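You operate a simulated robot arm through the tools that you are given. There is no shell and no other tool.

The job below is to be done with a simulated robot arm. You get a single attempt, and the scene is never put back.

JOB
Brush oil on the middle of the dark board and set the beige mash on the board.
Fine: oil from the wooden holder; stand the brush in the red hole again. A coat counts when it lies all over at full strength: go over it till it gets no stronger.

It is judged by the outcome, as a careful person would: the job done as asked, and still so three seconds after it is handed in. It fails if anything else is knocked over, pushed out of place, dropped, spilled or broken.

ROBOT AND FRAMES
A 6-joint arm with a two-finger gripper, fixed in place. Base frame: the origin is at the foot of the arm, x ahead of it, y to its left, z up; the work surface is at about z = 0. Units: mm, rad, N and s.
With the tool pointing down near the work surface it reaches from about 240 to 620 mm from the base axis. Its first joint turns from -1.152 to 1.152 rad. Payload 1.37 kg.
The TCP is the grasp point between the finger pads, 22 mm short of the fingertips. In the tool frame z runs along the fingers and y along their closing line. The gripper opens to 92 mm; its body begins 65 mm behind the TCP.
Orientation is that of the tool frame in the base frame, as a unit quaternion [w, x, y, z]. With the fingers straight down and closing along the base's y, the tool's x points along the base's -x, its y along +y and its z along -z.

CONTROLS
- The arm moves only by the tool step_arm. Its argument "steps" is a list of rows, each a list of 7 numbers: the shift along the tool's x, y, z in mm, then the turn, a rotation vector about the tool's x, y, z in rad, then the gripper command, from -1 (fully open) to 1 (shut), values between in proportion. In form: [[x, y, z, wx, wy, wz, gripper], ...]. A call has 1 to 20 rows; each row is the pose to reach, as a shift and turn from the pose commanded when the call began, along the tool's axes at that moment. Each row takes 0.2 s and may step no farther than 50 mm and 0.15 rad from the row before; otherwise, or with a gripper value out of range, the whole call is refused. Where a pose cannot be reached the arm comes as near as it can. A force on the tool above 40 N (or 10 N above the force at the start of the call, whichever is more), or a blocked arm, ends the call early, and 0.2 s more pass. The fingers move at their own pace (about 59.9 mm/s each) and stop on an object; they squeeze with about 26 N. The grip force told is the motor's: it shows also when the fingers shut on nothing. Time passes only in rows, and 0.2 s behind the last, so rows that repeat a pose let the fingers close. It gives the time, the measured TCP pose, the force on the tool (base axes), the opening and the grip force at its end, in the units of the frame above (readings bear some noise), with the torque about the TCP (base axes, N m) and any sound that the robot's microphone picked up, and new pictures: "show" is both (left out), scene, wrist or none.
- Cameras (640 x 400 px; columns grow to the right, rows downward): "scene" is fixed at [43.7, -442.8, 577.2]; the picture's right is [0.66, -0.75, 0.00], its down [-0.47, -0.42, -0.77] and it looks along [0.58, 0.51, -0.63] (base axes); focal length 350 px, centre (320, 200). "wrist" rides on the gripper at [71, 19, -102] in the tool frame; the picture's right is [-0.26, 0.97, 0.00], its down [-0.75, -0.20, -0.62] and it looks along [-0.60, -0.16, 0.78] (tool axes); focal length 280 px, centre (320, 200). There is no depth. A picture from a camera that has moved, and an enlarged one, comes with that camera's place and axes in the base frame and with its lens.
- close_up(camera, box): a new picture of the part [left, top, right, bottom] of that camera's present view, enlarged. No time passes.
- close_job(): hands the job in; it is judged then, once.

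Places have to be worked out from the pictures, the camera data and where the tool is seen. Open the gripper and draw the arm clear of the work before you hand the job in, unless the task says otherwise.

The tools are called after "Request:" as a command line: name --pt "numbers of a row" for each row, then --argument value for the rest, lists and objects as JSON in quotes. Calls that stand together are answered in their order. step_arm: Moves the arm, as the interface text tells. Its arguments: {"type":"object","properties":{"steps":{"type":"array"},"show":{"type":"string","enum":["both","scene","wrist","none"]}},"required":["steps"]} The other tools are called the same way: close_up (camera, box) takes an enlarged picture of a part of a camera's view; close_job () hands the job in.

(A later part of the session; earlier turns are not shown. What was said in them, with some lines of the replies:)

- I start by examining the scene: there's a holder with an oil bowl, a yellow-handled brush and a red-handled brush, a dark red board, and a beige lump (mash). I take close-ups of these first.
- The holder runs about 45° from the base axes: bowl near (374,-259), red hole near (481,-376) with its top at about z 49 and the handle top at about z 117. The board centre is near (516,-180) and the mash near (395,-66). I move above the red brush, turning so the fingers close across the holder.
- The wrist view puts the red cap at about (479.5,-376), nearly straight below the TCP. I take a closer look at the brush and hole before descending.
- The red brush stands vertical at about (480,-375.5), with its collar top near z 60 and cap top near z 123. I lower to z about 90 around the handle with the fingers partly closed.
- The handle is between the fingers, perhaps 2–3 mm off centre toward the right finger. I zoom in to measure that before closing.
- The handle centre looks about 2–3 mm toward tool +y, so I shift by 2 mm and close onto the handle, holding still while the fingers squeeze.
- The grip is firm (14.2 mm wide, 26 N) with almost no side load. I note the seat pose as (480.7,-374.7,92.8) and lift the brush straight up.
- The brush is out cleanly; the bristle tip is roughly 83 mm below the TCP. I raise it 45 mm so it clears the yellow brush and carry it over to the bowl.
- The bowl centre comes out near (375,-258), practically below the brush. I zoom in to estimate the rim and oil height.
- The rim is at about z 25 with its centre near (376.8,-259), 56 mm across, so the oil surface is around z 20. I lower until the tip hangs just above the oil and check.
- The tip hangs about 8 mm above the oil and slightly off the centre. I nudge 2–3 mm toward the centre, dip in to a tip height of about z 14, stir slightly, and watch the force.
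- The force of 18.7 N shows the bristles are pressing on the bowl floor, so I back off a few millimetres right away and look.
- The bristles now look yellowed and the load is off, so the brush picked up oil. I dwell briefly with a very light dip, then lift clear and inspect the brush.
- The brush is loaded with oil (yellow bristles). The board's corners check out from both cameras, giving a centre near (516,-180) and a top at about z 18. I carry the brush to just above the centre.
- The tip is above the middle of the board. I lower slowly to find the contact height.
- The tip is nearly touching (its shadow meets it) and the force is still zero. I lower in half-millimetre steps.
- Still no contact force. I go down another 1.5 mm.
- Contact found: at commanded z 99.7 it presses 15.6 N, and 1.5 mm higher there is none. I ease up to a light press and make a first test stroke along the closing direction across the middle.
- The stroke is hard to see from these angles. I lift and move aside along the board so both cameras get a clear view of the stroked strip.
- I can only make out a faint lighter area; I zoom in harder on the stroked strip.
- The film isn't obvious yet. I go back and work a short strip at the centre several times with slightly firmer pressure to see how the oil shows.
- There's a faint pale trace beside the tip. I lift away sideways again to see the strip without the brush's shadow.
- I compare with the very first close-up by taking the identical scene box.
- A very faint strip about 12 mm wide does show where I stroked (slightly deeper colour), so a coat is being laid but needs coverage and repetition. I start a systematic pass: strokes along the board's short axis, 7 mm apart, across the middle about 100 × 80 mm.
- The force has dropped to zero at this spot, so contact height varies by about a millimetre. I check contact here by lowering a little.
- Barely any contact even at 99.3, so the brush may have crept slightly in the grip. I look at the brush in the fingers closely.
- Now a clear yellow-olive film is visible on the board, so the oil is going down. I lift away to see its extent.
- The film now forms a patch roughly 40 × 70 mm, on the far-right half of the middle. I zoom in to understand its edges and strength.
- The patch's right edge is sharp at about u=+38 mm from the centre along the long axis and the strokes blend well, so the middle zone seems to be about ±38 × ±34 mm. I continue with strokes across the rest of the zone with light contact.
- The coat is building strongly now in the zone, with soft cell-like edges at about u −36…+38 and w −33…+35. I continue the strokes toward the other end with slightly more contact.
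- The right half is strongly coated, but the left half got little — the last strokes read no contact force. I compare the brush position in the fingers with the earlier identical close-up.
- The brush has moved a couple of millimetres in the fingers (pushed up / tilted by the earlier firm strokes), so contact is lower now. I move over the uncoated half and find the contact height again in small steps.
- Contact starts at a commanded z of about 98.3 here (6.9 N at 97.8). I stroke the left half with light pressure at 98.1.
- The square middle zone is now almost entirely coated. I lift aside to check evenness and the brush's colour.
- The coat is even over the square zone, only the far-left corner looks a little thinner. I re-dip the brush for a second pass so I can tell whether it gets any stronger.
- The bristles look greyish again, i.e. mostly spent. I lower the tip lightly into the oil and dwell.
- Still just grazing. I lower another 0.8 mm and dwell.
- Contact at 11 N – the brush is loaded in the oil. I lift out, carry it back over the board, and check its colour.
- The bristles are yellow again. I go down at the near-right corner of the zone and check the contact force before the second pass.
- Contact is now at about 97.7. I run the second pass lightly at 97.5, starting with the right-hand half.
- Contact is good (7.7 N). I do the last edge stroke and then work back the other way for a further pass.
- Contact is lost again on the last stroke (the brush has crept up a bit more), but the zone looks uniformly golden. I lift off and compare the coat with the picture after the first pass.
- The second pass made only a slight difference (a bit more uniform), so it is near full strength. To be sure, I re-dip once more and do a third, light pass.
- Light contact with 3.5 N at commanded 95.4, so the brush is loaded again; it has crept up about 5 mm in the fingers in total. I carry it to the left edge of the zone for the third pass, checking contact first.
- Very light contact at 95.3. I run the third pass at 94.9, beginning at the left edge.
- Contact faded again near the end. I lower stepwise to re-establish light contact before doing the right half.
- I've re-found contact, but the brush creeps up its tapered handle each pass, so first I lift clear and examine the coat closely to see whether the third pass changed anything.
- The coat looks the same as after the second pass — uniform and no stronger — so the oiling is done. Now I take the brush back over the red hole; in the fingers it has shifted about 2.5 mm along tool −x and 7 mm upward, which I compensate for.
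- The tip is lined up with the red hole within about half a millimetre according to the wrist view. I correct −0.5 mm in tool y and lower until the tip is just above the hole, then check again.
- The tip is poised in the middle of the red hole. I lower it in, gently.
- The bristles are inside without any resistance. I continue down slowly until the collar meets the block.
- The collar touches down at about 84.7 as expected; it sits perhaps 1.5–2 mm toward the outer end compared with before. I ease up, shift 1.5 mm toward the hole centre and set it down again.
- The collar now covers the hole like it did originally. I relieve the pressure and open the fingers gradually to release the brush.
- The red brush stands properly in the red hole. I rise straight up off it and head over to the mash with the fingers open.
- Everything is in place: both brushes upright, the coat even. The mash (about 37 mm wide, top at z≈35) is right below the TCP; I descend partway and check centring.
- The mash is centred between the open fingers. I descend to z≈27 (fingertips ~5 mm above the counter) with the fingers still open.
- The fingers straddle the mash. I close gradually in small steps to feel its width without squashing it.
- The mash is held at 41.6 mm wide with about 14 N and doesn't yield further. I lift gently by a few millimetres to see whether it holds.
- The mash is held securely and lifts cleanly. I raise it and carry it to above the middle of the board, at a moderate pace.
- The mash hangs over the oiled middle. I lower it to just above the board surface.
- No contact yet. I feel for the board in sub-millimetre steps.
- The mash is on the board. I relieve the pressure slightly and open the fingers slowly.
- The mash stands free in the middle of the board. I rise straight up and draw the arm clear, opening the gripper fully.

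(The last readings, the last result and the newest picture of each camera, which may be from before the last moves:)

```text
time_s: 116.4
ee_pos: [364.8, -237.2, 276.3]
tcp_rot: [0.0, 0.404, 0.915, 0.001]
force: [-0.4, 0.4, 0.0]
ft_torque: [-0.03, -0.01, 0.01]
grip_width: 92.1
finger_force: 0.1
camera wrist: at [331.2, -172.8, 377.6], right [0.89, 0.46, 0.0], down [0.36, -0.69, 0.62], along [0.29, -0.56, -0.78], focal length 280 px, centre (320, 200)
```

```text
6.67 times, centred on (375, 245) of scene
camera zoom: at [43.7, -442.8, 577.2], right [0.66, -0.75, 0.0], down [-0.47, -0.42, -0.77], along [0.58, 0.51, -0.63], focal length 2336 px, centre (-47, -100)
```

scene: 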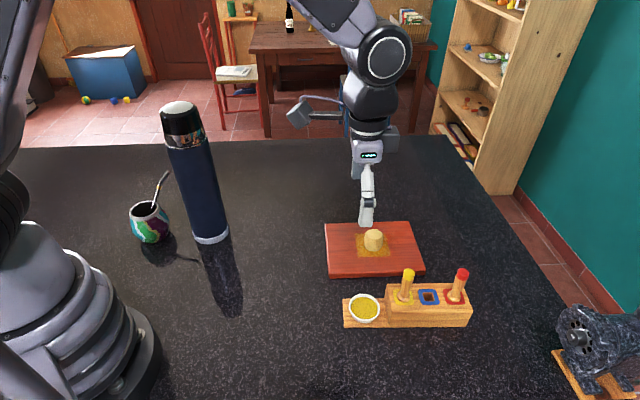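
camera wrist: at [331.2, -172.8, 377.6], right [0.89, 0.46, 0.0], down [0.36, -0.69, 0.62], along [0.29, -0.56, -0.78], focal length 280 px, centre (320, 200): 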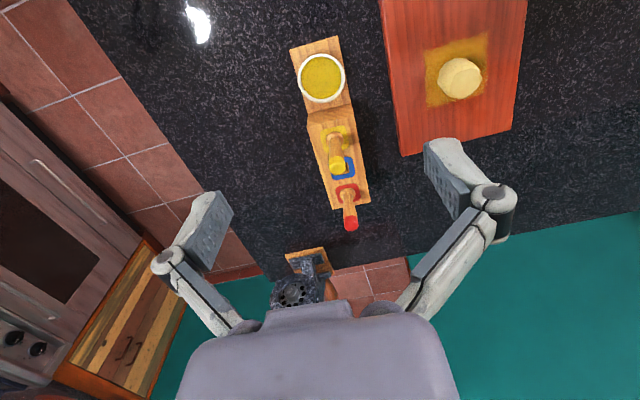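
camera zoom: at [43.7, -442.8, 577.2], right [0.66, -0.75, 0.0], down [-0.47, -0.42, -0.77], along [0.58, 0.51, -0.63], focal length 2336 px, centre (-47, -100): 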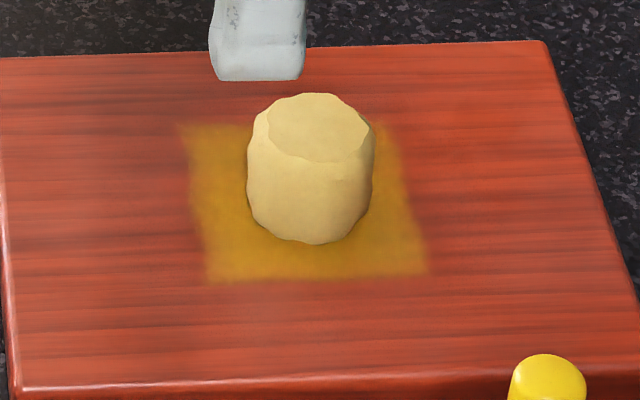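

All items look right, but the oil zone seems slightly dimmer here, possibly from the arm's shadow. I draw the arm farther away and look again.

Request:
step_arm --pt "4 -24 -27 0 0 0 -1" --pt "8 -48 -54 0 0 0 -1" --pt "11 -71 -80 0 0 0 -1" --pt "11 -90 -95 0 0 0 -1" --pt "11 -90 -95 0 0 0 -1"

Request:
close_up --camera "scene" --box '[270, 200, 490, 340]'

Request:
close_up --camera "scene" --box '[350, 225, 400, 265]'

Request:
close_up --camera "wrist" --box '[340, 0, 560, 180]'

```text
time_s: 117.6
ee_pos: [290.9, -289.1, 371.6]
tcp_rot: [0.0, 0.403, 0.915, 0.0]
force: [-0.1, -0.5, -0.5]
ft_torque: [0.02, 0.03, 0.0]
grip_width: 92.1
finger_force: 0.0
camera wrist: at [257.2, -224.5, 473.1], right [0.89, 0.46, 0.0], down [0.36, -0.69, 0.62], along [0.29, -0.56, -0.78], focal length 280 px, centre (320, 200)
```

scene: 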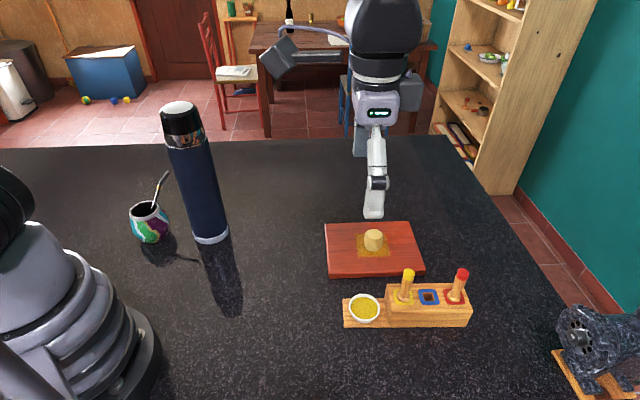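
wrist: 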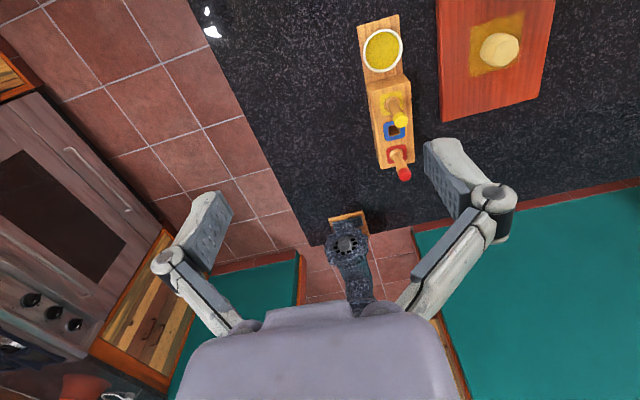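

```text
2.86 times, centred on (380, 270) of scene
camera zoom: at [43.7, -442.8, 577.2], right [0.66, -0.75, 0.0], down [-0.47, -0.42, -0.77], along [0.58, 0.51, -0.63], focal length 1001 px, centre (149, 0)
```

zoom: 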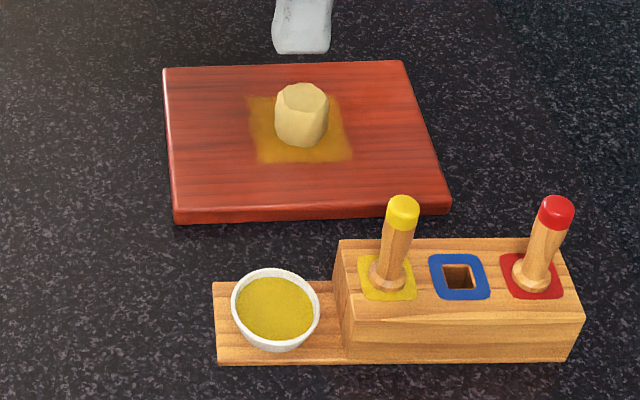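

```text
10.00 times, centred on (375, 245) of scene
camera zoom: at [43.7, -442.8, 577.2], right [0.66, -0.75, 0.0], down [-0.47, -0.42, -0.77], along [0.58, 0.51, -0.63], focal length 3503 px, centre (-230, -250)
```

zoom: 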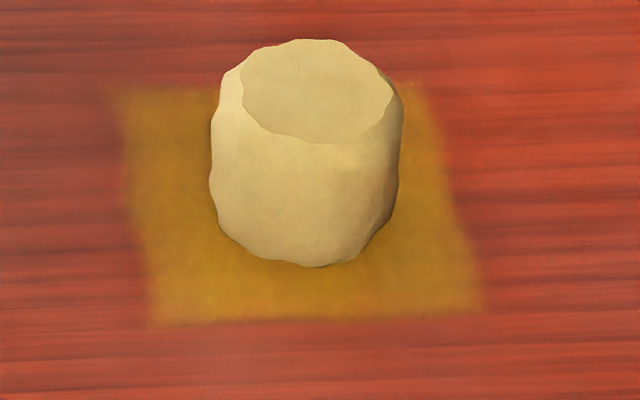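

```text
2.22 times, centred on (450, 90) of wrist
camera zoom: at [257.2, -224.5, 473.1], right [0.89, 0.46, 0.0], down [0.36, -0.69, 0.62], along [0.29, -0.56, -0.78], focal length 623 px, centre (31, 444)
```

zoom: 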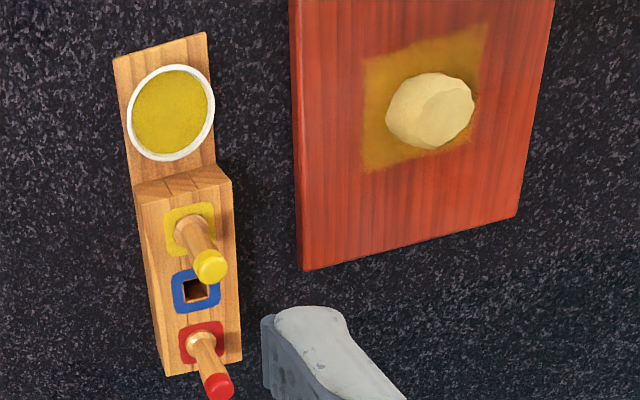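

The zone still looks somewhat less golden than before. I take the same close-up box as before placing the mash to compare directly.

Request:
close_up --camera "scene" --box '[330, 200, 420, 280]'

Request:
close_up --camera "scene" --box '[310, 205, 440, 285]'

```text
5.00 times, centred on (375, 240) of scene
camera zoom: at [43.7, -442.8, 577.2], right [0.66, -0.75, 0.0], down [-0.47, -0.42, -0.77], along [0.58, 0.51, -0.63], focal length 1752 px, centre (45, 0)
```

zoom: 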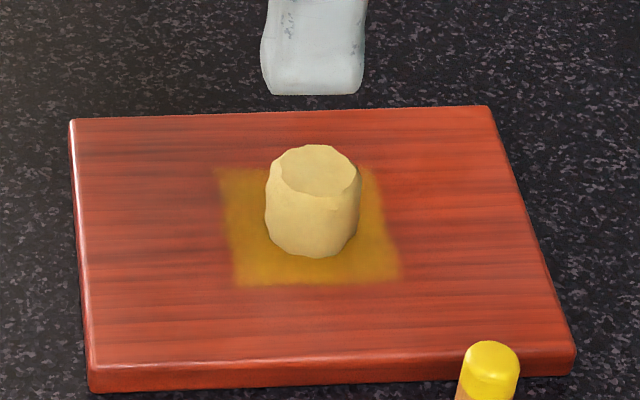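

```text
4.92 times, centred on (375, 245) of scene
camera zoom: at [43.7, -442.8, 577.2], right [0.66, -0.75, 0.0], down [-0.47, -0.42, -0.77], along [0.58, 0.51, -0.63], focal length 1725 px, centre (49, -22)
```

zoom: 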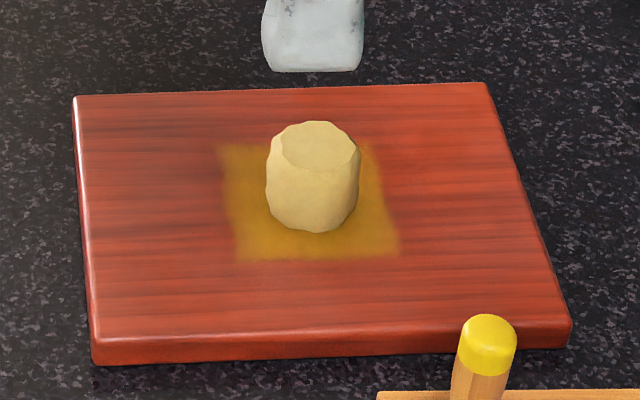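

The dimming looks like shading around the mash (it was already there while the mash still hovered). To be sure nothing is fading, I wait a few seconds with the arm moved further off and compare.

Request:
step_arm --pt "10 -10 -5 0 0 0 -1" --pt "25 -20 -10 0 0 0 -1" --pt "40 -25 -10 0 0 0 -1" --pt "55 -25 -10 0 0 0 -1" --pt "55 -25 -10 0 0 0 -1" --pt "55 -25 -10 0 0 0 -1" --pt "55 -25 -10 0 0 0 -1" --pt "55 -25 -10 0 0 0 -1" --pt "55 -25 -10 0 0 0 -1" --pt "55 -25 -10 0 0 0 -1" --pt "55 -25 -10 0 0 0 -1" --pt "55 -25 -10 0 0 0 -1" --pt "55 -25 -10 0 0 0 -1" --pt "55 -25 -10 0 0 0 -1" --pt "55 -25 -10 0 0 0 -1"

Request:
close_up --camera "scene" --box '[350, 225, 400, 265]'

Request:
close_up --camera "wrist" --box '[340, 0, 600, 180]'

```text
time_s: 120.8
ee_pos: [235.7, -265.5, 380.6]
tcp_rot: [0.0, 0.404, 0.915, 0.0]
force: [-0.4, -1.0, -0.3]
ft_torque: [0.0, -0.03, 0.0]
grip_width: 92.0
finger_force: 0.1
camera wrist: at [202.5, -201.0, 483.4], right [0.89, 0.46, 0.0], down [0.36, -0.69, 0.62], along [0.29, -0.56, -0.78], focal length 280 px, centre (320, 200)
```

scene: 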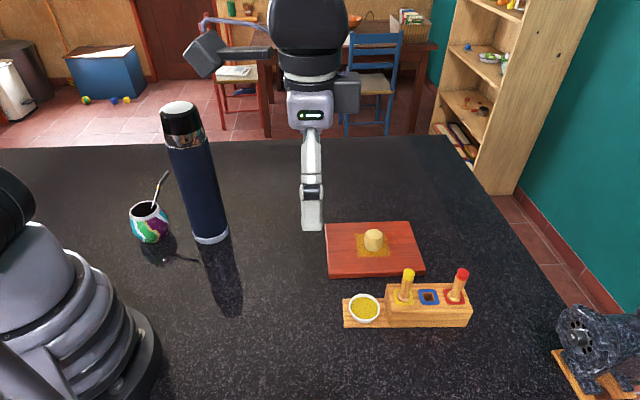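
wrist: 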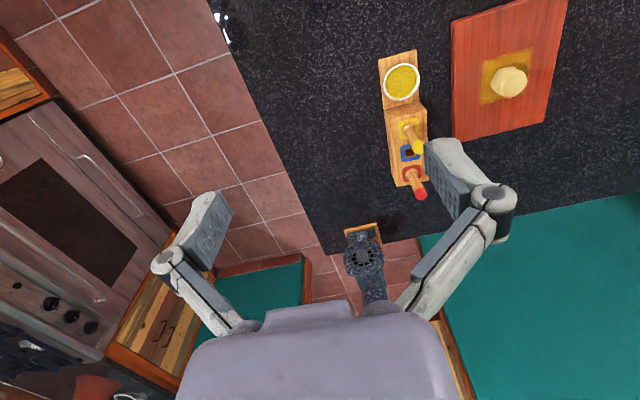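

```text
10.00 times, centred on (375, 245) of scene
camera zoom: at [43.7, -442.8, 577.2], right [0.66, -0.75, 0.0], down [-0.47, -0.42, -0.77], along [0.58, 0.51, -0.63], focal length 3503 px, centre (-230, -250)
```

zoom: 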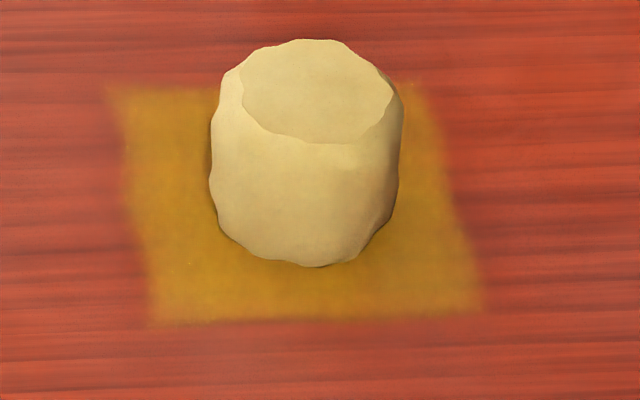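

```text
2.22 times, centred on (470, 90) of wrist
camera zoom: at [202.5, -201.0, 483.4], right [0.89, 0.46, 0.0], down [0.36, -0.69, 0.62], along [0.29, -0.56, -0.78], focal length 623 px, centre (-13, 444)
```

zoom: 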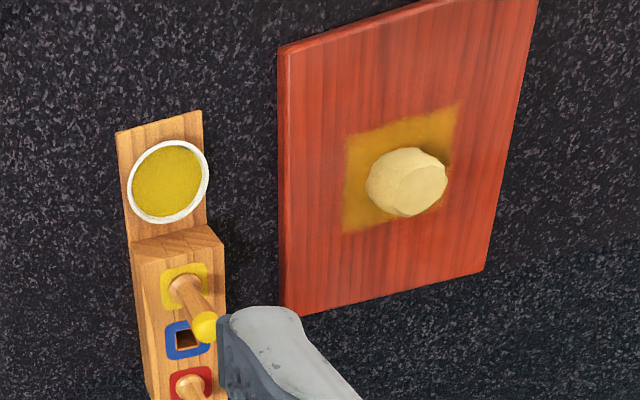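

The coat has not changed between the two looks, so the dimming is only shading from the mash. The zone is covered all over, the mash stands upright on the board, and the red brush is back in the red hole. The other items are where they were, and the arm is clear with the gripper open, so I hand the job in.

Request:
close_job

```text
The job is handed in.
```

I brushed oil over the middle of the board, stood the brush back in the red hole, and set the beige mash on the board, on top of the oil. I have no verdict on the job yet.

- **Oil coat:** It covers the whole middle square, roughly 75 × 68 mm. I dipped three times. The first two passes covered the whole square. The third covered only the left half before I stopped, because it looked no stronger than after the second pass.
- **After placing the mash:** The oil looked slightly dimmer around it. I think this is shading, because it looked the same on a second check about three seconds later, but I did not lift the mash to look underneath.
- **Mash placement:** You asked for it on the board, so I put it in the centre, which means it covers part of the oil.
- **Brush:** It slid up in the gripper while brushing, so I allowed for that when putting it back. It stands upright with its collar seated on the block.

Nothing else looked moved or spilled in the last pictures. The arm was clear and the gripper open when I handed in.
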